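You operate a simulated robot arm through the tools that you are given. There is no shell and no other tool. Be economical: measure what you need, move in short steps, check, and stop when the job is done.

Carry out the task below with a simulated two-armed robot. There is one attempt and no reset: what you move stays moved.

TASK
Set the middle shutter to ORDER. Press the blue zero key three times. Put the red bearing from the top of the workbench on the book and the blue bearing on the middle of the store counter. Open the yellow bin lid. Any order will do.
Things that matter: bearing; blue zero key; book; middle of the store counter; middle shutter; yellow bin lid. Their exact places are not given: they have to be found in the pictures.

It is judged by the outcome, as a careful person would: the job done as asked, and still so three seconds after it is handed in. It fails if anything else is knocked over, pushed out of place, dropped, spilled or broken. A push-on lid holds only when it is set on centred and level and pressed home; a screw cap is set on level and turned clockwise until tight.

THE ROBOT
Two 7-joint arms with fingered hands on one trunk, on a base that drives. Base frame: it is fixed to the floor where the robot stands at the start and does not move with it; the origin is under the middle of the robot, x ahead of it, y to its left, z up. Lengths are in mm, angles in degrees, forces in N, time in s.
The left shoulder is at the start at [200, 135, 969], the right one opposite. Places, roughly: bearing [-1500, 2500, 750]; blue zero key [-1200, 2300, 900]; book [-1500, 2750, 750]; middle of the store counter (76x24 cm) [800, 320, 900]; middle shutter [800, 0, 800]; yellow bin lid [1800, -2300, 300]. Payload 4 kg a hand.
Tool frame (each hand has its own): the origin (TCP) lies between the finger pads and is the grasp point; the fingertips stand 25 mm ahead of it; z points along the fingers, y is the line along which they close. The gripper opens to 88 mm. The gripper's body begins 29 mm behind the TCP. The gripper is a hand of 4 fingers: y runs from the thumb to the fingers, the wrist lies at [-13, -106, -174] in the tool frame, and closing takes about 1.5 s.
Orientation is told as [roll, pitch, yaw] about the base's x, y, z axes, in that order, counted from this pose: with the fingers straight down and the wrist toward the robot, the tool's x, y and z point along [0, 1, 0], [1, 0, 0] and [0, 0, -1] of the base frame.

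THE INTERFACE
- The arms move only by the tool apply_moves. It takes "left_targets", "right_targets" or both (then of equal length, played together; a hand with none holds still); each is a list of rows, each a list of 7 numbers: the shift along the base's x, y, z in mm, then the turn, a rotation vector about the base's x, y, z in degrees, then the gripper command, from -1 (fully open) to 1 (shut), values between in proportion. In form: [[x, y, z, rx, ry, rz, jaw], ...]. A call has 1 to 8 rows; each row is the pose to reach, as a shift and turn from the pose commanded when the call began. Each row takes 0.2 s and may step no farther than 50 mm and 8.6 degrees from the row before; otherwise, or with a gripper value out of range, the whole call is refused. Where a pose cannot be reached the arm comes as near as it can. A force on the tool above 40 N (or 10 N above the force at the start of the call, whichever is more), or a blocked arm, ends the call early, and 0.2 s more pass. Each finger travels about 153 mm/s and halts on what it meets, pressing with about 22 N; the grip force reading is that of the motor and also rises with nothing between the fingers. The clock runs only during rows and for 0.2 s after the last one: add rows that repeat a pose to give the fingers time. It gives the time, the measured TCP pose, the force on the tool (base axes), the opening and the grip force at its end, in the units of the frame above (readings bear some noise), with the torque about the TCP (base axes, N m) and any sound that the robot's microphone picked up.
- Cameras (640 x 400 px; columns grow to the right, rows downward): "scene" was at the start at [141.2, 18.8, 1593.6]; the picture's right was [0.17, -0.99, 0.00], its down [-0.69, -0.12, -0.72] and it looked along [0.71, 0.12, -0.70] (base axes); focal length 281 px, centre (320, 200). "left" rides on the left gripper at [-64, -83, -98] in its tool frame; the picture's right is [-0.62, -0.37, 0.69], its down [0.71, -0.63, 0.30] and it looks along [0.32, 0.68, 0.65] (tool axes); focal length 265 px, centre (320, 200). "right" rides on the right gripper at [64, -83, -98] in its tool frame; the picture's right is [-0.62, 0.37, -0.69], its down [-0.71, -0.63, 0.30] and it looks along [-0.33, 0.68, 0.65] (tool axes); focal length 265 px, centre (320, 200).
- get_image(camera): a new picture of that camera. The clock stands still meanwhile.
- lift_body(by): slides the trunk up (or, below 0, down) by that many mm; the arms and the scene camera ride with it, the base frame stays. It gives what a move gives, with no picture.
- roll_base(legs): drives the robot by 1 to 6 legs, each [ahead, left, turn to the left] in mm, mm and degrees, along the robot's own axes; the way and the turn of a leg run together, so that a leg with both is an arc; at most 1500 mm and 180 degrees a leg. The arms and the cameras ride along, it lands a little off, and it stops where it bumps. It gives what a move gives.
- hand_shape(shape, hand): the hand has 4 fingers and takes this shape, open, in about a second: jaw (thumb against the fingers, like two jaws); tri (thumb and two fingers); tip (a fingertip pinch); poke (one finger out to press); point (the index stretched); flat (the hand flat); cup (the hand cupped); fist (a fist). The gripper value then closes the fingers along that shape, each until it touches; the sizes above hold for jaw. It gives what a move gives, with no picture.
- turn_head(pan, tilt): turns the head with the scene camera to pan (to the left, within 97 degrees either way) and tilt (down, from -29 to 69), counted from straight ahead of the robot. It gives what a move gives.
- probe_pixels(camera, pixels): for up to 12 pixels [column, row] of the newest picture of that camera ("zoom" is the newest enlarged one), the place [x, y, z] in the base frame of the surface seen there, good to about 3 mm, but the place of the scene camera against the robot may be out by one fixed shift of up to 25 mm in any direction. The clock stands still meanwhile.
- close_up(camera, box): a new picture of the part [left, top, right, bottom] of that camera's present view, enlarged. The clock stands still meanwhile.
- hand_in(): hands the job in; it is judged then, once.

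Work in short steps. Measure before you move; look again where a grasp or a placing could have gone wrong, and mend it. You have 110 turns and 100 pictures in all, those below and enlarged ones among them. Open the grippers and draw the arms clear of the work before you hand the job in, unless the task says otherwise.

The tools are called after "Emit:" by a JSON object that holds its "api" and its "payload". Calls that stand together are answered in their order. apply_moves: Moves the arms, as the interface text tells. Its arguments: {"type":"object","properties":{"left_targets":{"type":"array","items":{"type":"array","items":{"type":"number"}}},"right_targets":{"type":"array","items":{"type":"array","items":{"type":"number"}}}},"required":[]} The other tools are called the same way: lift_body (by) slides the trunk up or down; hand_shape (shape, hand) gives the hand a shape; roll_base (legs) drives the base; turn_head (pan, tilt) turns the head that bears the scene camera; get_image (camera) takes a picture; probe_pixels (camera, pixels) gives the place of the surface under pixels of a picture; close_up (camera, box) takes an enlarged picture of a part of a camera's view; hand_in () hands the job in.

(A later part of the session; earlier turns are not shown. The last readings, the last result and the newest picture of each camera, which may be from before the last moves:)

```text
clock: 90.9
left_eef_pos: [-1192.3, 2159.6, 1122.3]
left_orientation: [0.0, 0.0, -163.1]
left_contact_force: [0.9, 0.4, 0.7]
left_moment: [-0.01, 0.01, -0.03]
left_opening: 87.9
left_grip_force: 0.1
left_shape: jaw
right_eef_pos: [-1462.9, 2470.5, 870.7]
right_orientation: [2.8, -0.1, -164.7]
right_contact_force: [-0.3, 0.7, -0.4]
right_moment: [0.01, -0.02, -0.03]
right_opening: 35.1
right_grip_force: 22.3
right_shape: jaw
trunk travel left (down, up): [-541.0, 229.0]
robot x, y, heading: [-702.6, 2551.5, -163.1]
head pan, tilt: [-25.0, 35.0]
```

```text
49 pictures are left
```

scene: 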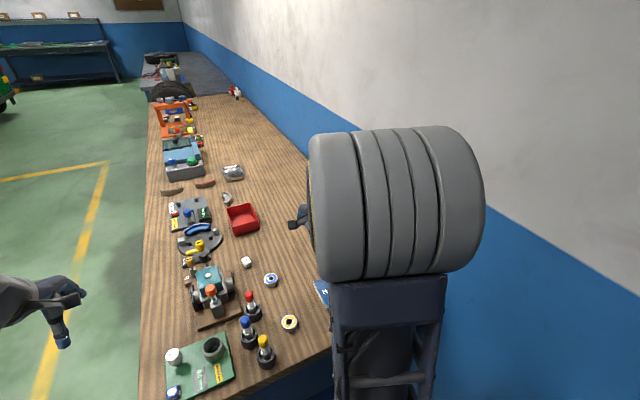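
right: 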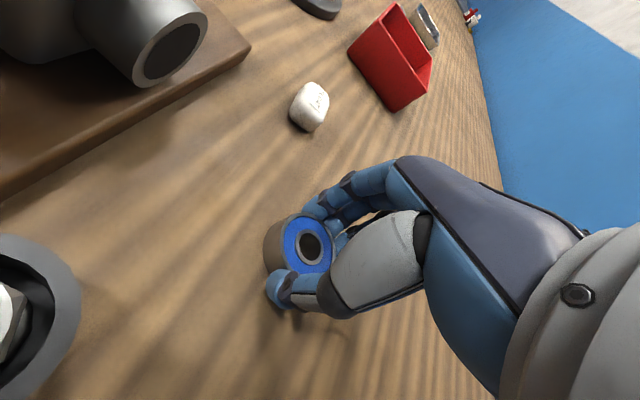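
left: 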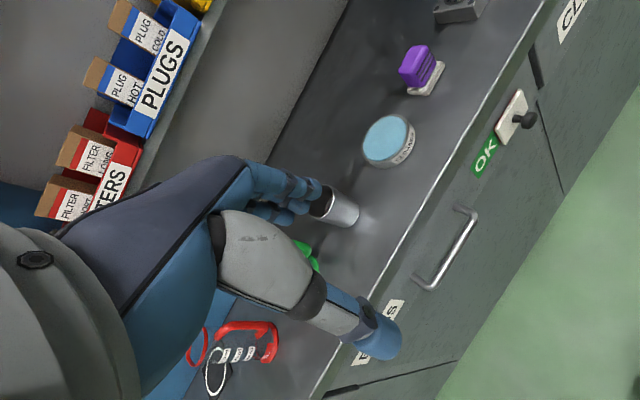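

Blue bearing gripped. Lift high, then drive back to the store counter and turn to face it.

Emit:
{"api": "apply_moves", "payload": {"right_targets": [[0, 0, 40, 0, 0, 0, 1], [0, 0, 85, 0, 0, 0, 1], [0, 0, 130, 0, 0, 0, 1], [0, 0, 180, 0, 0, 0, 1], [0, 0, 225, 0, 0, 0, 1]]}}

Emit:
{"api": "roll_base", "payload": {"legs": [[0, 1000, 0], [350, 600, 0], [0, 730, 0], [0, 0, -90], [0, 0, -89.4]]}}

Emit:
{"api": "turn_head", "payload": {"pan": 0, "tilt": 35}}

Emit:
{"api": "get_image", "payload": {"camera": "scene"}}

```text
clock: 92.1
left_eef_pos: [-1191.9, 2159.7, 1122.0]
left_orientation: [0.0, 0.0, -163.2]
left_contact_force: [-0.2, 0.4, -0.5]
left_moment: [-0.01, -0.03, 0.02]
left_opening: 87.5
left_grip_force: 0.0
left_shape: jaw
right_eef_pos: [-1461.4, 2465.2, 1095.7]
right_orientation: [2.8, -0.2, -164.7]
right_contact_force: [0.8, 0.6, -1.3]
right_moment: [-0.01, -0.02, -0.01]
right_opening: 34.7
right_grip_force: 22.1
right_shape: jaw
trunk travel left (down, up): [-541.0, 229.0]
robot x, y, heading: [-701.9, 2553.1, -163.2]
head pan, tilt: [-25.0, 35.0]
```

```text
clock: 111.7
left_eef_pos: [74.6, 644.1, 1122.9]
left_orientation: [0.0, 0.0, 19.4]
left_contact_force: [0.0, -0.9, 0.0]
left_moment: [0.01, -0.03, 0.01]
left_opening: 87.8
left_grip_force: 0.1
left_shape: jaw
right_eef_pos: [358.0, 350.9, 1095.9]
right_orientation: [2.8, -0.1, 17.9]
right_contact_force: [0.1, 1.0, -0.4]
right_moment: [0.02, -0.02, 0.0]
right_opening: 34.3
right_grip_force: 21.9
right_shape: jaw
trunk travel left (down, up): [-541.0, 229.0]
robot x, y, heading: [-392.6, 232.4, 19.3]
head pan, tilt: [-25.0, 35.0]
```

```text
clock: 112.6
left_eef_pos: [73.9, 643.4, 1123.3]
left_orientation: [0.0, -0.1, 19.4]
left_contact_force: [-1.1, 0.3, -0.7]
left_moment: [0.02, -0.02, 0.03]
left_opening: 87.7
left_grip_force: 0.1
left_shape: jaw
right_eef_pos: [357.3, 350.6, 1095.3]
right_orientation: [2.7, -0.1, 17.9]
right_contact_force: [0.3, 0.5, -0.7]
right_moment: [0.0, 0.03, -0.03]
right_opening: 34.2
right_grip_force: 21.9
right_shape: jaw
trunk travel left (down, up): [-541.0, 229.0]
robot x, y, heading: [-391.6, 228.3, 19.4]
head pan, tilt: [0.0, 35.0]
```

```text
48 pictures are left
```

scene: 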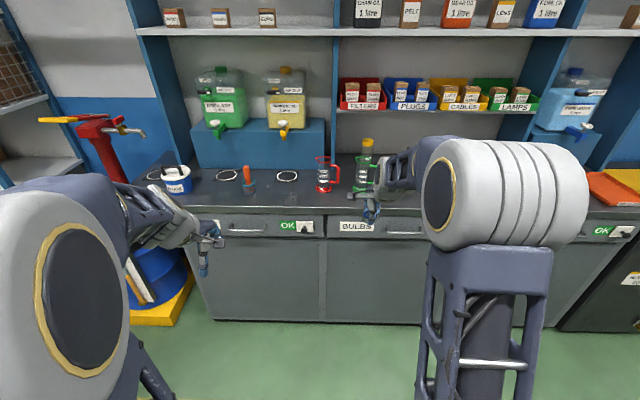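

I need a near view of the counter; I drive ahead 330 mm and use the right camera.

Emit:
{"api": "roll_base", "payload": {"legs": [[0, 0, -1.8], [300, 0, 0]]}}

Emit:
{"api": "get_image", "payload": {"camera": "right"}}

Emit:
{"api": "turn_head", "payload": {"pan": -15, "tilt": 45}}

Emit:
{"api": "get_image", "payload": {"camera": "scene"}}

```text
clock: 115.1
left_eef_pos: [373.9, 723.6, 1122.5]
left_orientation: [-0.1, 0.0, 17.7]
left_contact_force: [0.2, -0.1, 0.2]
left_moment: [-0.03, 0.03, -0.04]
left_opening: 87.6
left_grip_force: 0.1
left_shape: jaw
right_eef_pos: [649.3, 419.3, 1095.4]
right_orientation: [2.8, -0.1, 16.2]
right_contact_force: [0.5, 1.3, 0.0]
right_moment: [0.01, 0.01, 0.02]
right_opening: 34.3
right_grip_force: 22.0
right_shape: jaw
trunk travel left (down, up): [-541.0, 229.0]
robot x, y, heading: [-102.3, 321.9, 17.7]
head pan, tilt: [0.0, 35.0]
```

```text
47 pictures are left
```

right: 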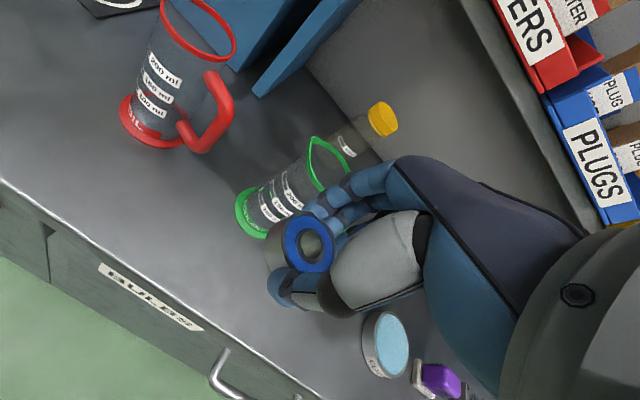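

```text
clock: 115.8
left_eef_pos: [375.2, 722.4, 1122.8]
left_orientation: [0.0, 0.0, 17.9]
left_contact_force: [-0.5, -0.1, -0.2]
left_moment: [-0.02, -0.01, 0.0]
left_opening: 87.9
left_grip_force: 0.0
left_shape: jaw
right_eef_pos: [648.1, 420.1, 1096.3]
right_orientation: [2.7, -0.1, 16.3]
right_contact_force: [0.0, 0.6, -0.6]
right_moment: [-0.01, 0.0, -0.02]
right_opening: 34.1
right_grip_force: 21.5
right_shape: jaw
trunk travel left (down, up): [-541.0, 229.0]
robot x, y, heading: [-106.7, 320.5, 17.6]
head pan, tilt: [-15.0, 45.0]
```

```text
46 pictures are left
```

scene: 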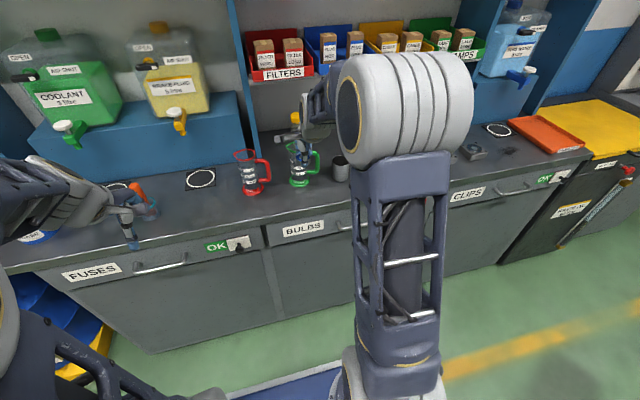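

I probe jugs, tin, counter edges and drawer gap.

Emit:
{"api": "probe_pixels", "payload": {"camera": "right", "pixels": [[140, 140], [240, 225], [385, 345], [350, 160], [200, 200], [280, 350], [100, 240], [45, 240], [300, 90], [215, 375], [200, 110], [270, 100]]}}

Emit:
{"api": "probe_pixels", "payload": {"camera": "scene", "pixels": [[263, 235], [298, 185], [248, 192], [339, 178], [200, 178], [295, 207], [450, 186], [560, 165], [240, 165], [20, 265], [275, 165]]}}

```text
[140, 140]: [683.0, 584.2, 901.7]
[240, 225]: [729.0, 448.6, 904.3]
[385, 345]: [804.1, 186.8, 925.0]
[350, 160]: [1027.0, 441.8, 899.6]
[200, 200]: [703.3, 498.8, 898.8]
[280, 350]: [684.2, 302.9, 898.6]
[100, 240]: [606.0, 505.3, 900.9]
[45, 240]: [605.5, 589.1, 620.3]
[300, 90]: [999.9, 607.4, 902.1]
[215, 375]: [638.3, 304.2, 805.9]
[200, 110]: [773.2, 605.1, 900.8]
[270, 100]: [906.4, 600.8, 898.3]
```

```text
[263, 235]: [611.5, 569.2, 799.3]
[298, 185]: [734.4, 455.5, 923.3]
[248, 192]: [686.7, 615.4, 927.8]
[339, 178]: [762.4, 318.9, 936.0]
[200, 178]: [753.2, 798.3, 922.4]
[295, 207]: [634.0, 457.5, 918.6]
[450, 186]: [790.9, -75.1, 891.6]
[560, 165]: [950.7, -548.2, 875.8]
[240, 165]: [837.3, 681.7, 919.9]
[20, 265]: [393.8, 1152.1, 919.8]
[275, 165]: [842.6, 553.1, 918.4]
```

Counter z≈900; the cup stands near f=812,l=63, tin near f=826,l=-73. I shift the base 220 mm right to see the gap/free area behind them from the right hand.

Emit:
{"api": "roll_base", "payload": {"legs": [[0, -230, 0]]}}

Emit:
{"api": "get_image", "payload": {"camera": "right"}}

```text
clock: 117.6
left_eef_pos: [446.5, 501.6, 1122.7]
left_orientation: [0.0, 0.0, 17.5]
left_contact_force: [-0.2, 0.3, -0.2]
left_moment: [0.01, 0.0, 0.0]
left_opening: 87.7
left_grip_force: 0.1
left_shape: jaw
right_eef_pos: [720.2, 197.1, 1094.2]
right_orientation: [2.8, -0.1, 16.0]
right_contact_force: [0.1, 0.0, -1.1]
right_moment: [-0.02, 0.0, 0.02]
right_opening: 34.2
right_grip_force: 21.6
right_shape: jaw
trunk travel left (down, up): [-541.0, 229.0]
robot x, y, heading: [-35.5, 102.4, 17.5]
head pan, tilt: [-15.0, 45.0]
```

```text
45 pictures are left
```

right: 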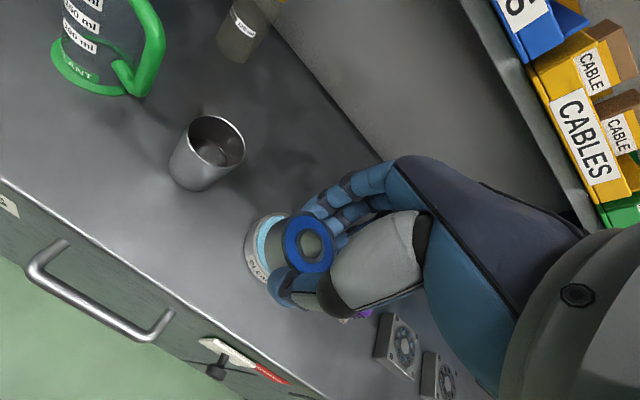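

Emit:
{"api": "probe_pixels", "payload": {"camera": "right", "pixels": [[190, 187], [190, 140], [243, 150], [215, 117], [250, 270], [262, 225], [300, 165], [230, 55], [280, 40], [120, 90], [380, 155], [270, 130]]}}

```text
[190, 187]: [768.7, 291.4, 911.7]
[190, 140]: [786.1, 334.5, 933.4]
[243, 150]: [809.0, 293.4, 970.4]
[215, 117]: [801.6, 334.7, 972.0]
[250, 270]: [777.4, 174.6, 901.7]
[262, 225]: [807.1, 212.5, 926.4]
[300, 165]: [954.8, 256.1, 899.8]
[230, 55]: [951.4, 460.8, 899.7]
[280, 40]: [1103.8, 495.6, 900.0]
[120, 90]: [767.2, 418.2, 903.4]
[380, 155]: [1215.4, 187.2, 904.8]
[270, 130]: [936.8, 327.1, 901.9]
```

Cup centre f≈844,l≈60 (rim 972), tin f≈830,l≈-82 (30 mm high). A free spot lies at f=910,l=-15 → [872,260]. I drive ahead 80 mm and move above it.

Emit:
{"api": "roll_base", "payload": {"legs": [[80, 0, 0]]}}

```text
clock: 118.6
left_eef_pos: [522.0, 526.0, 1122.9]
left_orientation: [0.0, -0.1, 17.4]
left_contact_force: [0.0, -0.4, -0.1]
left_moment: [-0.02, 0.0, 0.01]
left_opening: 87.9
left_grip_force: 0.0
left_shape: jaw
right_eef_pos: [795.4, 222.0, 1095.3]
right_orientation: [2.7, -0.1, 15.9]
right_contact_force: [-0.2, 0.6, -0.2]
right_moment: [0.01, 0.05, 0.0]
right_opening: 34.3
right_grip_force: 22.5
right_shape: jaw
trunk travel left (down, up): [-541.0, 229.0]
robot x, y, heading: [39.9, 122.5, 17.6]
head pan, tilt: [-15.0, 45.0]
```

Emit:
{"api": "apply_moves", "payload": {"right_targets": [[38, 19, -20, 0, 0, 0, 1], [77, 39, -40, 0, 0, 0, 1], [77, 39, -75, 0, 0, 0, 1], [77, 39, -110, 0, 0, 0, 1], [77, 39, -125, 0, 0, 0, 1]]}}

Emit:
{"api": "get_image", "payload": {"camera": "right"}}

```text
clock: 119.8
left_eef_pos: [522.7, 525.8, 1122.9]
left_orientation: [0.1, 0.0, 17.4]
left_contact_force: [0.5, -0.4, -0.5]
left_moment: [-0.03, 0.0, 0.01]
left_opening: 87.7
left_grip_force: 0.0
left_shape: jaw
right_eef_pos: [872.2, 262.2, 971.4]
right_orientation: [2.8, -0.2, 15.9]
right_contact_force: [-0.3, 0.2, -0.6]
right_moment: [0.04, 0.02, -0.03]
right_opening: 33.9
right_grip_force: 22.4
right_shape: jaw
trunk travel left (down, up): [-541.0, 229.0]
robot x, y, heading: [39.6, 127.2, 17.5]
head pan, tilt: [-15.0, 45.0]
```

```text
44 pictures are left
```

right: 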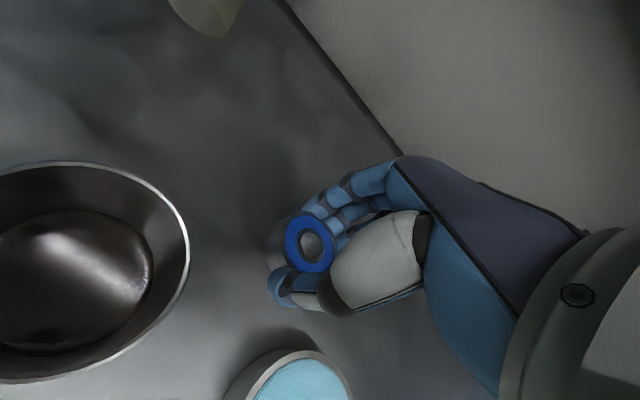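

Clear of cup and tin. Descend to contact (TCP ≈928), watching force.

Emit:
{"api": "apply_moves", "payload": {"right_targets": [[0, 0, -20, 0, 0, 0, 1], [0, 0, -34, 0, 0, 0, 1], [0, 0, -41, 0, 0, 0, 1], [0, 0, -43, 0, 0, 0, 1]]}}

```text
clock: 120.8
left_eef_pos: [522.2, 525.3, 1122.8]
left_orientation: [0.0, 0.0, 17.5]
left_contact_force: [-0.2, 0.5, 0.1]
left_moment: [0.02, 0.02, 0.02]
left_opening: 87.8
left_grip_force: 0.0
left_shape: jaw
right_eef_pos: [873.4, 260.6, 929.2]
right_orientation: [2.7, -0.2, 15.9]
right_contact_force: [-0.5, -0.8, 4.1]
right_moment: [0.04, -0.09, 0.03]
right_opening: 33.9
right_grip_force: 22.0
right_shape: jaw
trunk travel left (down, up): [-541.0, 229.0]
robot x, y, heading: [39.5, 122.7, 17.4]
head pan, tilt: [-15.0, 45.0]
```

Contact (4 N). Open partly and rise.

Emit:
{"api": "apply_moves", "payload": {"right_targets": [[0, 0, 1, 0, 0, 0, 0.1], [0, 0, 1, 0, 0, 0, -0.3], [0, 0, 1, 0, 0, 0, -0.3], [0, 0, 1, 0, 0, 0, -0.3], [0, 0, 30, 0, 0, 0, -0.3], [0, 0, 75, 0, 0, 0, -0.3], [0, 0, 120, 0, 0, 0, -0.3], [0, 0, 165, 0, 0, 0, -0.3]]}}

Emit:
{"api": "get_image", "payload": {"camera": "right"}}

```text
clock: 122.6
left_eef_pos: [522.7, 524.1, 1122.2]
left_orientation: [0.1, 0.1, 17.4]
left_contact_force: [-0.2, -0.3, -0.2]
left_moment: [-0.02, -0.01, 0.01]
left_opening: 87.7
left_grip_force: 0.2
left_shape: jaw
right_eef_pos: [872.4, 262.2, 1092.1]
right_orientation: [2.8, 0.0, 16.1]
right_contact_force: [-0.8, -0.4, -0.3]
right_moment: [-0.01, 0.02, 0.01]
right_opening: 56.7
right_grip_force: 0.2
right_shape: jaw
trunk travel left (down, up): [-541.0, 229.0]
robot x, y, heading: [38.4, 130.4, 17.3]
head pan, tilt: [-15.0, 45.0]
```

```text
43 pictures are left
```

right: 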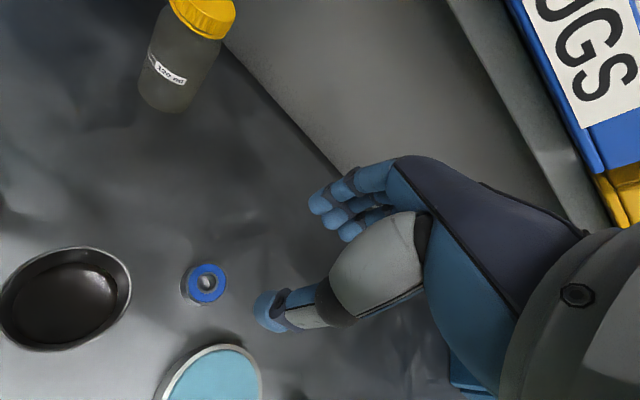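

Blue bearing sits clear on the counter. I back off 400 mm and look right for the yellow bin.

Emit:
{"api": "roll_base", "payload": {"legs": [[-400, 0, 0]]}}

Emit:
{"api": "turn_head", "payload": {"pan": -75, "tilt": 20}}

Emit:
{"api": "get_image", "payload": {"camera": "scene"}}

```text
clock: 125.1
left_eef_pos: [139.3, 404.7, 1123.1]
left_orientation: [0.1, 0.0, 17.3]
left_contact_force: [0.2, -0.2, -0.5]
left_moment: [0.0, 0.02, 0.02]
left_opening: 87.7
left_grip_force: 0.1
left_shape: jaw
right_eef_pos: [487.1, 140.0, 1092.6]
right_orientation: [2.7, -0.1, 15.9]
right_contact_force: [-0.3, 0.6, -0.2]
right_moment: [-0.02, 0.02, 0.02]
right_opening: 56.8
right_grip_force: 0.0
right_shape: jaw
trunk travel left (down, up): [-541.0, 229.0]
robot x, y, heading: [-347.0, 9.6, 17.4]
head pan, tilt: [-15.0, 45.0]
```

```text
clock: 126.4
left_eef_pos: [139.6, 404.3, 1123.0]
left_orientation: [0.0, 0.0, 17.3]
left_contact_force: [1.2, -0.1, -0.9]
left_moment: [0.0, 0.03, 0.02]
left_opening: 87.6
left_grip_force: 0.0
left_shape: jaw
right_eef_pos: [487.0, 139.2, 1092.6]
right_orientation: [2.7, -0.1, 15.8]
right_contact_force: [-0.2, 0.2, -0.9]
right_moment: [-0.01, -0.02, 0.02]
right_opening: 57.0
right_grip_force: 0.0
right_shape: jaw
trunk travel left (down, up): [-541.0, 229.0]
robot x, y, heading: [-343.3, 5.7, 17.4]
head pan, tilt: [-75.0, 20.0]
```

```text
42 pictures are left
```

scene: 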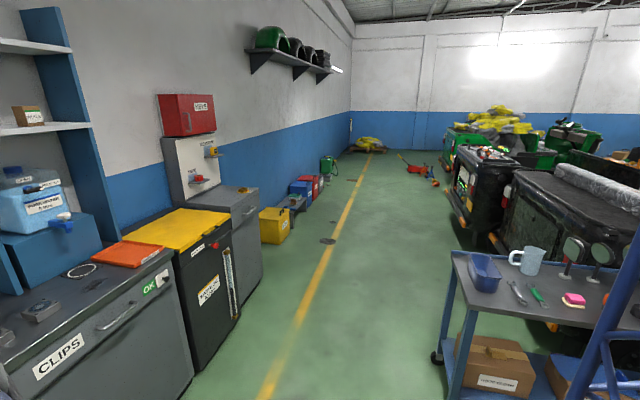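

A yellow bin stands at (275,225) beside the wall. I zoom and probe.

Emit:
{"api": "close_up", "payload": {"camera": "scene", "box": [230, 150, 350, 260]}}

Emit:
{"api": "probe_pixels", "payload": {"camera": "scene", "pixels": [[275, 213], [262, 225], [285, 225], [262, 208], [290, 208], [275, 240], [298, 205], [262, 280], [440, 355], [235, 310]]}}

```text
3.64 times, centred on (290, 205) of scene
```

zoom: 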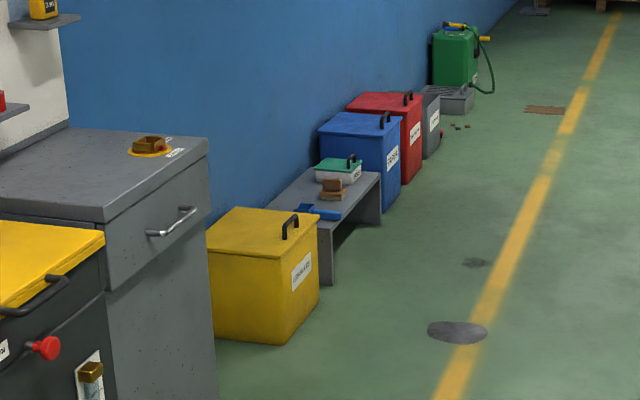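

```text
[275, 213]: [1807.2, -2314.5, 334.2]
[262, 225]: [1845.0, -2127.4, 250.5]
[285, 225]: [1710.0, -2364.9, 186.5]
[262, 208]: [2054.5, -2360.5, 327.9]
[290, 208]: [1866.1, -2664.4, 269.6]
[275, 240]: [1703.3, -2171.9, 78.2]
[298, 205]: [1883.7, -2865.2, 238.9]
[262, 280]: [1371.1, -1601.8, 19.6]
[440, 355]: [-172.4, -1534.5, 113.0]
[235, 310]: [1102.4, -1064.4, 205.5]
```

The yellow bin's lid is at f≈915–1130, l≈-2752, z≈315, handle on the aisle side. Before driving I probe the aisle's right side.

Emit:
{"api": "probe_pixels", "payload": {"camera": "scene", "pixels": [[465, 215], [495, 250], [455, 160], [430, 350], [452, 258], [310, 290], [555, 330], [410, 165], [245, 210]]}}

Emit:
{"api": "probe_pixels", "payload": {"camera": "zoom", "pixels": [[290, 225], [225, 210], [318, 243], [210, 250], [285, 212], [283, 258], [280, 340], [318, 218], [250, 232]]}}

```text
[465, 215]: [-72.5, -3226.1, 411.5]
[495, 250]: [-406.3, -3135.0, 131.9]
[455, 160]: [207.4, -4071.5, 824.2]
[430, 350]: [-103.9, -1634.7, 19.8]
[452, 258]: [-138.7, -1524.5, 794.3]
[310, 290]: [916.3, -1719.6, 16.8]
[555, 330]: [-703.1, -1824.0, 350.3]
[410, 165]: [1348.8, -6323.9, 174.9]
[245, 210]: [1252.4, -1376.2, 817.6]
```

```text
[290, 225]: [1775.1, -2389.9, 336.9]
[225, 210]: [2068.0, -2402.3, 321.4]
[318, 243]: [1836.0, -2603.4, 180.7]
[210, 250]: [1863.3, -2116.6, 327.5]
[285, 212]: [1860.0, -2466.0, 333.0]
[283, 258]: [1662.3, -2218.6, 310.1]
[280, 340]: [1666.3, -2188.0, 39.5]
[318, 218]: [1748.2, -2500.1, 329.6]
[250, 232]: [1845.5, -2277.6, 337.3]
```

The corridor (f from -590 to 780) is clear. I turn right, drive down the aisle, and turn back to face the bin.

Emit:
{"api": "roll_base", "payload": {"legs": [[0, 0, -90], [500, 377, 0], [1000, 0, 0], [1136, 0, 0], [0, 0, 90]]}}

Emit:
{"api": "turn_head", "payload": {"pan": -12, "tilt": 50}}

Emit:
{"api": "get_image", "payload": {"camera": "scene"}}

```text
clock: 147.7
left_eef_pos: [1264.3, -1992.8, 1123.6]
left_orientation: [0.1, 0.0, 16.6]
left_contact_force: [0.4, 1.0, 0.3]
left_moment: [0.02, 0.01, -0.02]
left_opening: 87.7
left_grip_force: 0.0
left_shape: jaw
right_eef_pos: [1609.7, -2260.0, 1092.3]
right_orientation: [2.9, -0.1, 15.1]
right_contact_force: [0.1, -1.1, 0.7]
right_moment: [-0.01, 0.0, 0.02]
right_opening: 56.6
right_grip_force: 0.1
right_shape: jaw
trunk travel left (down, up): [-541.0, 229.0]
robot x, y, heading: [776.3, -2384.5, 16.5]
head pan, tilt: [-75.0, 20.0]
```

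```text
clock: 149.0
left_eef_pos: [1263.8, -1992.2, 1122.0]
left_orientation: [0.1, -0.1, 16.6]
left_contact_force: [0.2, 0.1, -0.3]
left_moment: [0.0, 0.01, 0.04]
left_opening: 87.9
left_grip_force: 0.0
left_shape: jaw
right_eef_pos: [1608.7, -2261.2, 1092.9]
right_orientation: [2.8, -0.1, 15.0]
right_contact_force: [0.2, -0.3, 0.3]
right_moment: [-0.02, 0.0, 0.0]
right_opening: 56.9
right_grip_force: 0.1
right_shape: jaw
trunk travel left (down, up): [-541.0, 229.0]
robot x, y, heading: [774.2, -2384.3, 16.7]
head pan, tilt: [-12.0, 50.0]
```

```text
40 pictures are left
```

scene: 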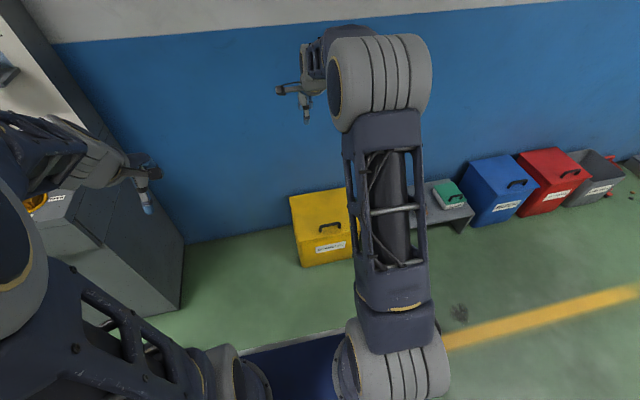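

The bin and its arch handle at (330,227) are visible. I zoom and probe.

Emit:
{"api": "close_up", "payload": {"camera": "scene", "box": [270, 170, 390, 280]}}

Emit:
{"api": "probe_pixels", "payload": {"camera": "zoom", "pixels": [[170, 210], [205, 205], [265, 200], [228, 202], [130, 250], [330, 235], [80, 100], [290, 80], [190, 150], [250, 170], [230, 290]]}}

```text
3.64 times, centred on (330, 225) of scene
```

zoom: 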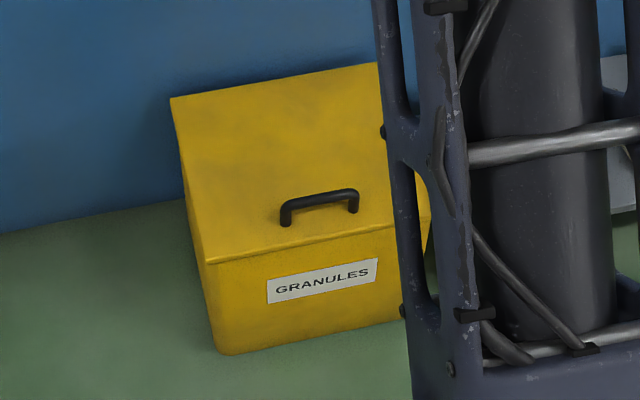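

```text
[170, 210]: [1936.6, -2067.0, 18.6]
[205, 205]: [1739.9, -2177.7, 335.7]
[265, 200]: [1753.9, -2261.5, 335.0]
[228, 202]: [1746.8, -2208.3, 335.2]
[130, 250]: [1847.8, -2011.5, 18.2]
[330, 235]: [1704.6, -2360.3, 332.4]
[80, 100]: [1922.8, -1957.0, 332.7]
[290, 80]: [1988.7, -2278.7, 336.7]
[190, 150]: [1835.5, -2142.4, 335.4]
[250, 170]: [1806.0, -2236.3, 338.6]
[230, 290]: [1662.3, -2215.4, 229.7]
```

I probe the handle bar itself.

Emit:
{"api": "probe_pixels", "payload": {"camera": "zoom", "pixels": [[285, 208], [300, 201], [320, 197], [340, 193], [354, 195], [355, 210], [286, 222], [210, 262], [395, 226], [172, 100], [375, 66], [215, 350]]}}

```text
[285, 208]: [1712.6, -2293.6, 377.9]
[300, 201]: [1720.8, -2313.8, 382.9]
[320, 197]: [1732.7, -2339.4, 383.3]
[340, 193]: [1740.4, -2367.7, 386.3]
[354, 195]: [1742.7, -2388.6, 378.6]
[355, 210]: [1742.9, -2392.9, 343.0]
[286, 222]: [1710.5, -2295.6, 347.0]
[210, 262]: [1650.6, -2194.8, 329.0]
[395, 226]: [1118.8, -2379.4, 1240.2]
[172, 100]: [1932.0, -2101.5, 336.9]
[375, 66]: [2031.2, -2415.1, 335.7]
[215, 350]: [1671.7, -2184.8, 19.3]
```

Handle bar: centre ≈[1712,-2349,358] after correcting camera bias, running along the bin front; hinge at the wall side. I draw the hand back, drive ahead 190 mm and lower the trunk 430 mm.

Emit:
{"api": "apply_moves", "payload": {"right_targets": [[-45, -14, 0, 0, 0, 0, -1], [-90, -28, 0, 0, 0, 0, -1], [-138, -43, 0, 0, 0, 0, -1]]}}

Emit:
{"api": "roll_base", "payload": {"legs": [[190, 0, 0.9]]}}

Emit:
{"api": "lift_body", "payload": {"by": -430}}

Emit:
{"api": "get_image", "payload": {"camera": "right"}}

```text
refused: row 3 steps farther than a row can; nothing moved
```

```text
clock: 150.5
left_eef_pos: [1439.7, -1932.0, 1123.3]
left_orientation: [0.1, 0.0, 17.4]
left_contact_force: [1.0, 0.0, 0.0]
left_moment: [-0.03, 0.0, 0.02]
left_opening: 88.0
left_grip_force: 0.1
left_shape: jaw
right_eef_pos: [1786.9, -2194.1, 1092.8]
right_orientation: [2.8, -0.1, 15.9]
right_contact_force: [0.4, -0.9, -0.4]
right_moment: [0.0, -0.01, -0.01]
right_opening: 57.1
right_grip_force: 0.0
right_shape: jaw
trunk travel left (down, up): [-541.0, 229.0]
robot x, y, heading: [959.8, -2330.3, 17.2]
head pan, tilt: [-12.0, 50.0]
```

```text
refused: -430 is not a number from -400 to 400
```

```text
38 pictures are left
```

right: 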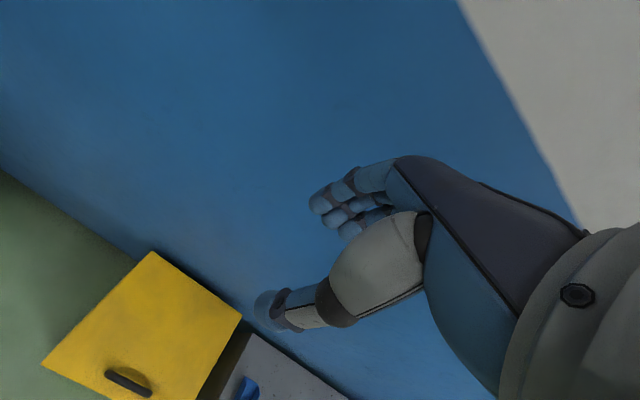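

I move the hand over the handle's line with smaller steps, then lower the trunk in two parts.

Emit:
{"api": "apply_moves", "payload": {"right_targets": [[-19, -39, 0, 0, 0, 0, -1], [-38, -78, 0, 0, 0, 0, -1], [-57, -117, 0, 0, 0, 0, -1], [-75, -155, 0, 0, 0, 0, -1]]}}

Emit:
{"api": "lift_body", "payload": {"by": -390}}

Emit:
{"api": "get_image", "payload": {"camera": "right"}}

```text
clock: 151.5
left_eef_pos: [1440.0, -1930.9, 1122.3]
left_orientation: [0.1, 0.0, 17.5]
left_contact_force: [-0.9, 0.4, 0.8]
left_moment: [-0.01, 0.0, 0.03]
left_opening: 87.7
left_grip_force: 0.1
left_shape: jaw
right_eef_pos: [1711.1, -2348.8, 1093.4]
right_orientation: [2.8, -0.1, 16.0]
right_contact_force: [0.1, 0.5, 0.5]
right_moment: [0.02, 0.01, -0.03]
right_opening: 87.8
right_grip_force: 0.1
right_shape: jaw
trunk travel left (down, up): [-541.0, 229.0]
robot x, y, heading: [952.1, -2325.8, 17.6]
head pan, tilt: [-12.0, 50.0]
```

```text
clock: 155.3
left_eef_pos: [1440.0, -1931.2, 732.3]
left_orientation: [0.1, 0.0, 17.4]
left_contact_force: [0.0, -0.5, 0.8]
left_moment: [0.01, 0.0, -0.01]
left_opening: 87.9
left_grip_force: 0.0
left_shape: jaw
right_eef_pos: [1711.6, -2349.1, 704.1]
right_orientation: [2.9, -0.1, 15.9]
right_contact_force: [0.6, 0.4, 0.3]
right_moment: [0.02, -0.02, -0.01]
right_opening: 88.0
right_grip_force: 0.1
right_shape: jaw
trunk travel left (down, up): [-151.0, 619.0]
robot x, y, heading: [957.4, -2328.0, 17.3]
head pan, tilt: [-12.0, 50.0]
```

```text
37 pictures are left
```

right: 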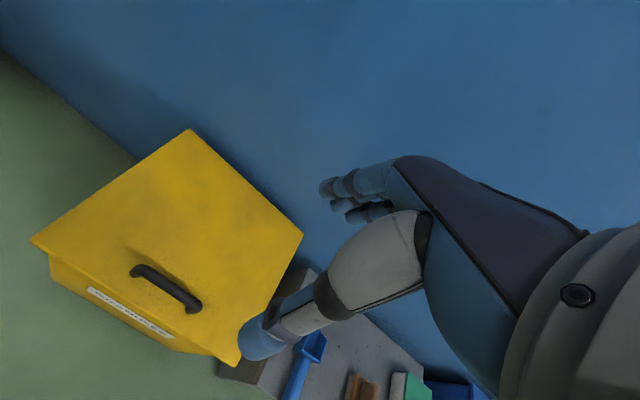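

The handle shows from (133,270) to (198,305); I probe it and the lid corners with this camera.

Emit:
{"api": "probe_pixels", "payload": {"camera": "right", "pixels": [[138, 268], [150, 273], [168, 284], [182, 293], [194, 302], [190, 305], [32, 240], [190, 130], [300, 235], [235, 362], [180, 240], [270, 150]]}}

```text
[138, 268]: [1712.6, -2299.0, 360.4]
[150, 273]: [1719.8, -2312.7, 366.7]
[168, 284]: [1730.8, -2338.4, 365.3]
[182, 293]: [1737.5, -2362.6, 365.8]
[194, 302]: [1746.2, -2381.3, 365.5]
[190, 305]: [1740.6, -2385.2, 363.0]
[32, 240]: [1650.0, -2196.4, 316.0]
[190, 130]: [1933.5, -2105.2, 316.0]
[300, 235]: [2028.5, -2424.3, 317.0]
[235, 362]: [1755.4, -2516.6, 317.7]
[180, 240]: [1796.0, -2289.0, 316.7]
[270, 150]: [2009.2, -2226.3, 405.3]
```

Bar centre [1729,-2341], top z 366; lid top 316; hinge near f=1204. I descend straddling the bar.

Emit:
{"api": "apply_moves", "payload": {"right_targets": [[17, 8, -45, 0, 0, 0, -1], [17, 8, -90, 0, 0, 0, -1], [17, 8, -135, 0, 0, 0, -1], [17, 8, -180, 0, 0, 0, -1], [17, 8, -225, 0, 0, 0, -1], [17, 8, -270, 0, 0, 0, -1], [17, 8, -312, 0, 0, 0, -1], [17, 8, -342, 0, 0, 0, -1]]}}

Emit:
{"api": "get_image", "payload": {"camera": "right"}}

```text
clock: 157.1
left_eef_pos: [1439.7, -1930.6, 731.4]
left_orientation: [0.1, 0.0, 17.3]
left_contact_force: [-1.6, 0.0, -0.4]
left_moment: [-0.03, 0.01, 0.02]
left_opening: 87.7
left_grip_force: 0.0
left_shape: jaw
right_eef_pos: [1728.1, -2343.1, 362.2]
right_orientation: [2.7, -0.2, 15.9]
right_contact_force: [-0.3, 0.4, -1.0]
right_moment: [-0.03, 0.03, 0.01]
right_opening: 88.0
right_grip_force: 0.0
right_shape: jaw
trunk travel left (down, up): [-151.0, 619.0]
robot x, y, heading: [952.3, -2330.9, 17.4]
head pan, tilt: [-12.0, 50.0]
```

```text
36 pictures are left
```

right: 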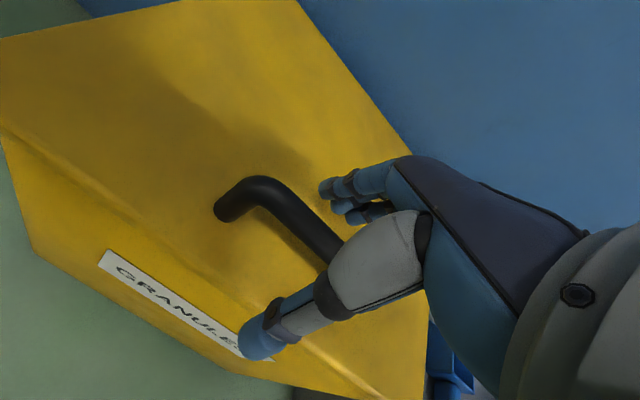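

The bar passes between thumb and fingers. I close on it.

Emit:
{"api": "apply_moves", "payload": {"right_targets": [[0, 0, 0, 0, 0, 0, 1], [0, 0, 0, 0, 0, 0, 1], [0, 0, 0, 0, 0, 0, 1], [0, 0, 0, 0, 0, 0, 1], [0, 0, 0, 0, 0, 0, 1], [0, 0, 0, 0, 0, 0, 1]]}}

```text
clock: 158.5
left_eef_pos: [1439.6, -1931.1, 732.6]
left_orientation: [0.1, 0.0, 17.4]
left_contact_force: [-0.1, 0.6, -1.6]
left_moment: [-0.02, 0.01, -0.03]
left_opening: 87.6
left_grip_force: 0.1
left_shape: jaw
right_eef_pos: [1729.4, -2343.3, 361.1]
right_orientation: [2.8, -0.1, 15.9]
right_contact_force: [-1.3, -0.5, -3.0]
right_moment: [0.05, 0.0, 0.07]
right_opening: 0.7
right_grip_force: 22.1
right_shape: jaw
trunk travel left (down, up): [-151.0, 619.0]
robot x, y, heading: [955.7, -2325.7, 17.5]
head pan, tilt: [-12.0, 50.0]
```

Opening 0.7 mm — the fingers may have closed beneath the bar. I look.

Emit:
{"api": "get_image", "payload": {"camera": "right"}}

```text
35 pictures are left
```

right: 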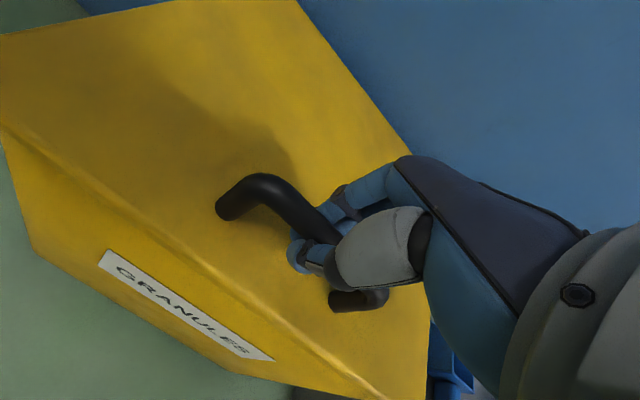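

The fingers are hooked around the bar. I lift along the hinge arc, first to 30°, hand kept vertical.

Emit:
{"api": "apply_moves", "payload": {"right_targets": [[8, 3, 34, 0, 0, 0, 1], [21, 7, 66, 0, 0, 0, 1], [37, 12, 97, 0, 0, 0, 1], [57, 18, 125, 0, 0, 0, 1]]}}

Emit:
{"api": "get_image", "payload": {"camera": "right"}}

```text
clock: 159.5
left_eef_pos: [1440.7, -1931.6, 730.8]
left_orientation: [0.1, 0.1, 17.4]
left_contact_force: [-0.1, -0.3, 0.4]
left_moment: [-0.02, 0.01, 0.04]
left_opening: 87.5
left_grip_force: 0.1
left_shape: jaw
right_eef_pos: [1786.5, -2324.1, 483.7]
right_orientation: [2.8, 0.0, 15.8]
right_contact_force: [15.5, -0.8, -20.2]
right_moment: [0.02, 0.26, 0.02]
right_opening: 1.3
right_grip_force: 21.9
right_shape: jaw
trunk travel left (down, up): [-151.0, 619.0]
robot x, y, heading: [953.8, -2327.6, 17.3]
head pan, tilt: [-12.0, 50.0]
```

```text
34 pictures are left
```

right: 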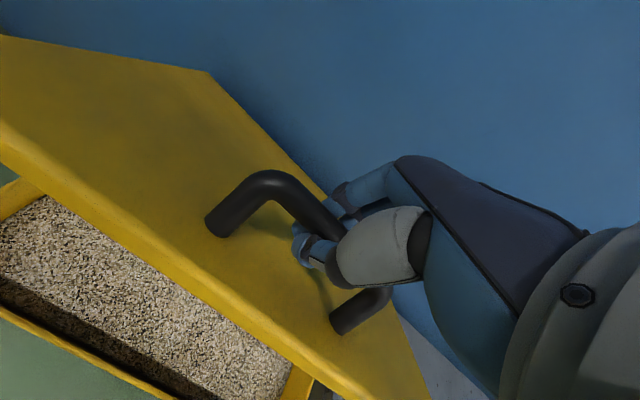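

The lid lifts; granules visible inside. Continue the arc to 60°.

Emit:
{"api": "apply_moves", "payload": {"right_targets": [[28, 9, 25, 0, 0, 0, 1], [54, 17, 46, 0, 0, 0, 1], [83, 26, 64, 0, 0, 0, 1], [114, 36, 78, 0, 0, 0, 1]]}}

Emit:
{"api": "get_image", "payload": {"camera": "right"}}

Emit:
{"api": "get_image", "payload": {"camera": "scene"}}

```text
clock: 160.5
left_eef_pos: [1440.1, -1931.2, 732.9]
left_orientation: [0.1, -0.1, 17.4]
left_contact_force: [0.0, -0.6, 0.4]
left_moment: [-0.05, -0.03, 0.03]
left_opening: 87.6
left_grip_force: 0.2
left_shape: jaw
right_eef_pos: [1886.9, -2291.0, 552.4]
right_orientation: [2.9, 1.2, 16.0]
right_contact_force: [6.0, -0.9, -17.2]
right_moment: [-0.01, 0.22, 0.01]
right_opening: 1.1
right_grip_force: 22.1
right_shape: jaw
trunk travel left (down, up): [-151.0, 619.0]
robot x, y, heading: [955.7, -2325.9, 17.3]
head pan, tilt: [-12.0, 50.0]
stopped in row 4 (right hand): the force on the tool passed its limit at 44 N (the readings are from after the stop); the commanded pose is now the measured one
```

```text
33 pictures are left
```

right: 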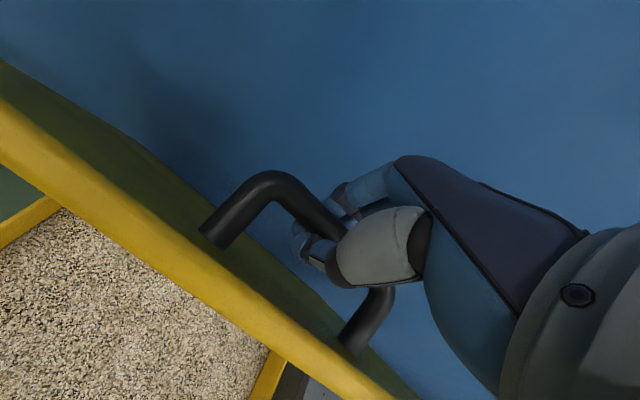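

```text
32 pictures are left
```

scene: 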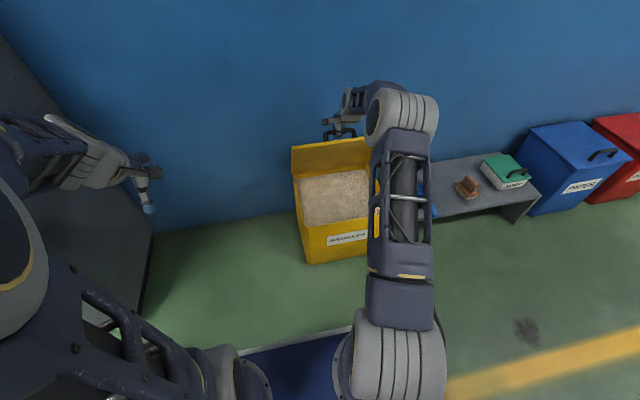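

The lid is ~57° open; the vertical hand starts to bind. I go on to ~72°, tilting the hand along with the lid.

Emit:
{"api": "apply_moves", "payload": {"right_targets": [[17, 5, 7, -1.2, 3.8, 0, 1], [34, 11, 12, -2.4, 7.6, 0, 1], [51, 16, 16, -3.6, 11.4, 0, 1], [64, 20, 18, -4.5, 14.3, 0, 1]]}}

Emit:
{"api": "get_image", "payload": {"camera": "right"}}

```text
clock: 161.5
left_eef_pos: [1439.6, -1931.8, 733.8]
left_orientation: [0.2, 0.1, 17.3]
left_contact_force: [-0.4, -0.1, -0.2]
left_moment: [-0.03, -0.02, -0.04]
left_opening: 87.7
left_grip_force: 0.0
left_shape: jaw
right_eef_pos: [1909.1, -2282.8, 559.8]
right_orientation: [2.3, 15.7, 15.8]
right_contact_force: [3.7, -2.2, -14.5]
right_moment: [-0.01, 0.01, 0.02]
right_opening: 1.2
right_grip_force: 21.7
right_shape: jaw
right hand out of reach, approached as far as the arm can: row 3, 4
trunk travel left (down, up): [-151.0, 619.0]
robot x, y, heading: [952.6, -2331.0, 17.2]
head pan, tilt: [-12.0, 50.0]
stopped in row 4 (right hand): the force on the tool passed its limit at 41 N (the readings are from after the stop); the commanded pose is now the measured one
```

```text
31 pictures are left
```

right: 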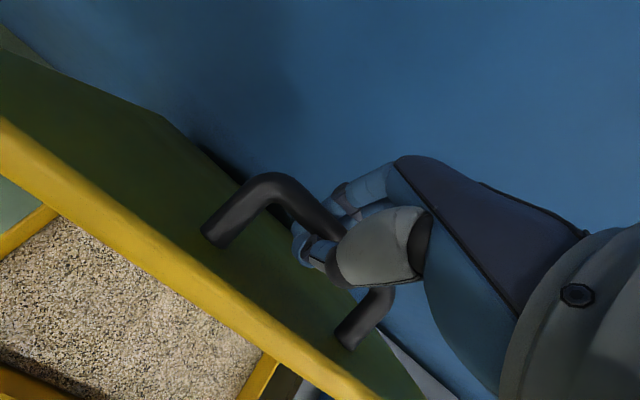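

The arm is at its reach; I let the base carry the hand forward 40 mm, which nearly follows the arc here.

Emit:
{"api": "roll_base", "payload": {"legs": [[40, 0, 0]]}}

Emit:
{"api": "apply_moves", "payload": {"right_targets": [[0, 0, 0, 0, 0, 0, 1]]}}

Emit:
{"api": "get_image", "payload": {"camera": "right"}}

```text
clock: 162.4
left_eef_pos: [1477.5, -1918.5, 732.5]
left_orientation: [0.1, 0.0, 17.4]
left_contact_force: [-0.6, -0.3, 0.6]
left_moment: [0.0, -0.02, -0.01]
left_opening: 87.7
left_grip_force: 0.0
left_shape: jaw
right_eef_pos: [1947.9, -2269.8, 564.7]
right_orientation: [2.4, 15.2, 15.9]
right_contact_force: [-1.4, -5.0, 1.9]
right_moment: [-0.04, 0.04, -0.06]
right_opening: 1.3
right_grip_force: 22.3
right_shape: jaw
trunk travel left (down, up): [-151.0, 619.0]
robot x, y, heading: [990.8, -2316.3, 17.5]
head pan, tilt: [-12.0, 50.0]
```

```text
clock: 162.8
left_eef_pos: [1477.0, -1918.5, 732.0]
left_orientation: [0.1, 0.0, 17.5]
left_contact_force: [0.1, 0.7, -0.6]
left_moment: [0.03, 0.01, -0.02]
left_opening: 87.7
left_grip_force: 0.0
left_shape: jaw
right_eef_pos: [1947.7, -2271.2, 563.3]
right_orientation: [2.3, 15.2, 15.8]
right_contact_force: [0.8, -2.2, 0.6]
right_moment: [0.0, 0.01, 0.01]
right_opening: 1.1
right_grip_force: 22.2
right_shape: jaw
trunk travel left (down, up): [-151.0, 619.0]
robot x, y, heading: [993.0, -2317.3, 17.4]
head pan, tilt: [-12.0, 50.0]
```

```text
30 pictures are left
```

right: 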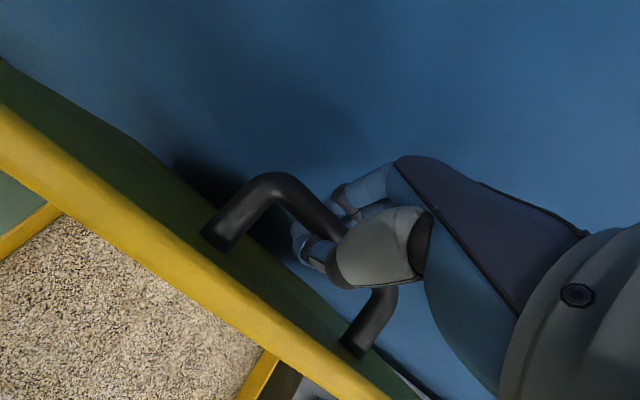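

Force dropped to ~0 and the lid looks ~72° open. I measure the lid's angle.

Emit:
{"api": "probe_pixels", "payload": {"camera": "right", "pixels": [[100, 200], [200, 280], [300, 345], [150, 210], [230, 245], [275, 185], [250, 100], [20, 100], [360, 345]]}}

Emit:
{"api": "get_image", "payload": {"camera": "scene"}}

```text
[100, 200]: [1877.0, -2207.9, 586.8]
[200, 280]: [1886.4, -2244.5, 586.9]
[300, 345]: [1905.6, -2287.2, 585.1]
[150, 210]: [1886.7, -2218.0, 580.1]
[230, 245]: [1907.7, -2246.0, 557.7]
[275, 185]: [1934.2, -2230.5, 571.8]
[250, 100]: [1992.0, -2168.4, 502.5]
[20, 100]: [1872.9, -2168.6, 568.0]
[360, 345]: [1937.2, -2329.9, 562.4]
```

```text
29 pictures are left
```

scene: 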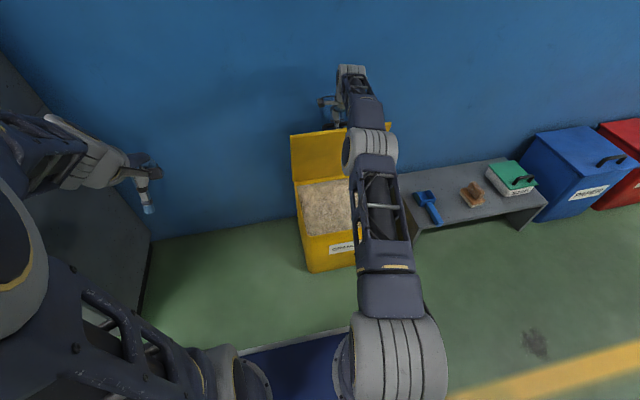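

Lid ~73°. I push 20 mm more, then loosen the fingers slightly (still caging the bar) to see whether the lid stays.

Emit:
{"api": "roll_base", "payload": {"legs": [[20, 0, 0]]}}

Emit:
{"api": "apply_moves", "payload": {"right_targets": [[0, 0, 0, 0, 0, 0, 0.5], [0, 0, 0, 0, 0, 0, 0.5], [0, 0, 0, 0, 0, 0, 0.5], [0, 0, 0, 0, 0, 0, 0.5]]}}

Emit:
{"api": "get_image", "payload": {"camera": "right"}}

```text
clock: 163.6
left_eef_pos: [1495.0, -1913.0, 732.1]
left_orientation: [0.2, -0.1, 17.4]
left_contact_force: [-0.2, -0.5, 0.2]
left_moment: [0.0, 0.01, -0.02]
left_opening: 87.6
left_grip_force: 0.0
left_shape: jaw
right_eef_pos: [1967.0, -2264.6, 564.0]
right_orientation: [2.3, 15.2, 15.9]
right_contact_force: [-0.5, -3.7, 2.0]
right_moment: [0.01, 0.0, 0.0]
right_opening: 0.9
right_grip_force: 21.4
right_shape: jaw
trunk travel left (down, up): [-151.0, 619.0]
robot x, y, heading: [1013.1, -2313.3, 17.3]
head pan, tilt: [-12.0, 50.0]
```

```text
clock: 164.6
left_eef_pos: [1495.7, -1913.8, 733.0]
left_orientation: [0.1, 0.0, 17.4]
left_contact_force: [0.7, 0.4, -0.1]
left_moment: [0.01, 0.01, 0.01]
left_opening: 87.6
left_grip_force: 0.1
left_shape: jaw
right_eef_pos: [1967.3, -2264.5, 563.2]
right_orientation: [2.3, 15.3, 15.8]
right_contact_force: [0.6, 0.1, -0.4]
right_moment: [-0.03, -0.03, -0.01]
right_opening: 21.5
right_grip_force: 0.0
right_shape: jaw
trunk travel left (down, up): [-151.0, 619.0]
robot x, y, heading: [1013.1, -2309.5, 17.5]
head pan, tilt: [-12.0, 50.0]
```

```text
28 pictures are left
```

right: 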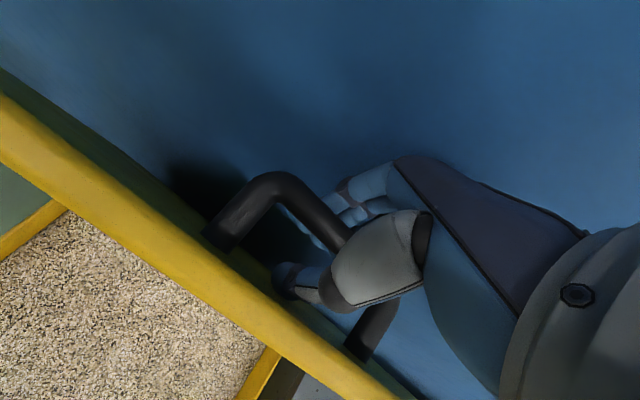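

Force is zero with the grip loosened: the lid seems to hold by itself. I check its angle and open a bit further.

Emit:
{"api": "probe_pixels", "payload": {"camera": "right", "pixels": [[100, 185], [200, 265], [300, 340], [275, 180], [150, 50]]}}

Emit:
{"api": "apply_moves", "payload": {"right_targets": [[0, 0, 0, 0, 0, 0, 0.2], [0, 0, 0, 0, 0, 0, 0.2], [0, 0, 0, 0, 0, 0, 0.2], [0, 0, 0, 0, 0, 0, 0.2]]}}

Emit:
{"api": "get_image", "payload": {"camera": "right"}}

```text
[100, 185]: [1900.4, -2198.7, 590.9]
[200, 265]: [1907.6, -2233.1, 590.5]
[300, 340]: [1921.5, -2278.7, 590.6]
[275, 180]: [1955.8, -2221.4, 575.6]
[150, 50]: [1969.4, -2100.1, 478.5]
```

```text
clock: 165.6
left_eef_pos: [1496.4, -1913.7, 732.4]
left_orientation: [0.1, 0.1, 17.4]
left_contact_force: [0.0, -1.1, -0.3]
left_moment: [-0.01, 0.01, -0.03]
left_opening: 87.6
left_grip_force: 0.2
left_shape: jaw
right_eef_pos: [1967.7, -2264.3, 563.9]
right_orientation: [2.4, 15.3, 15.8]
right_contact_force: [0.6, 0.4, -0.3]
right_moment: [0.01, -0.02, -0.01]
right_opening: 34.3
right_grip_force: 0.0
right_shape: jaw
trunk travel left (down, up): [-151.0, 619.0]
robot x, y, heading: [1013.2, -2312.0, 17.7]
head pan, tilt: [-12.0, 50.0]
```

```text
27 pictures are left
```

right: 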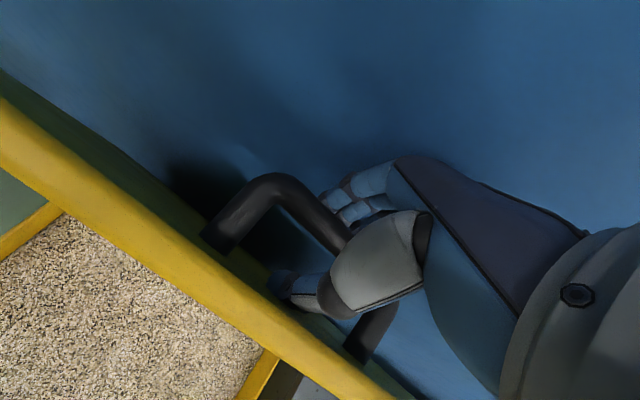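

The lid is at ~78° and stays put. I withdraw straight up with the trunk, 35 mm first.

Emit:
{"api": "lift_body", "payload": {"by": 35}}

Emit:
{"api": "get_image", "payload": {"camera": "right"}}

```text
clock: 166.3
left_eef_pos: [1496.5, -1913.5, 767.9]
left_orientation: [0.0, 0.0, 17.4]
left_contact_force: [1.2, 0.5, -0.2]
left_moment: [0.02, -0.03, 0.02]
left_opening: 87.9
left_grip_force: 0.1
left_shape: jaw
right_eef_pos: [1966.3, -2263.9, 600.2]
right_orientation: [2.5, 15.4, 15.8]
right_contact_force: [-1.0, -0.1, 0.1]
right_moment: [0.0, 0.01, 0.0]
right_opening: 35.1
right_grip_force: 0.2
right_shape: jaw
trunk travel left (down, up): [-186.0, 584.0]
robot x, y, heading: [1008.9, -2310.6, 17.4]
head pan, tilt: [-12.0, 50.0]
```

```text
26 pictures are left
```

right: 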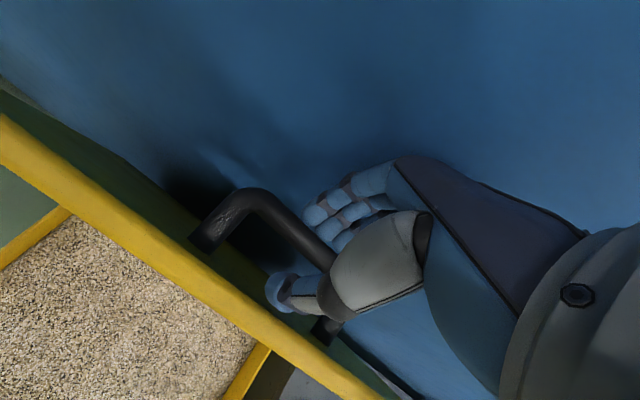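

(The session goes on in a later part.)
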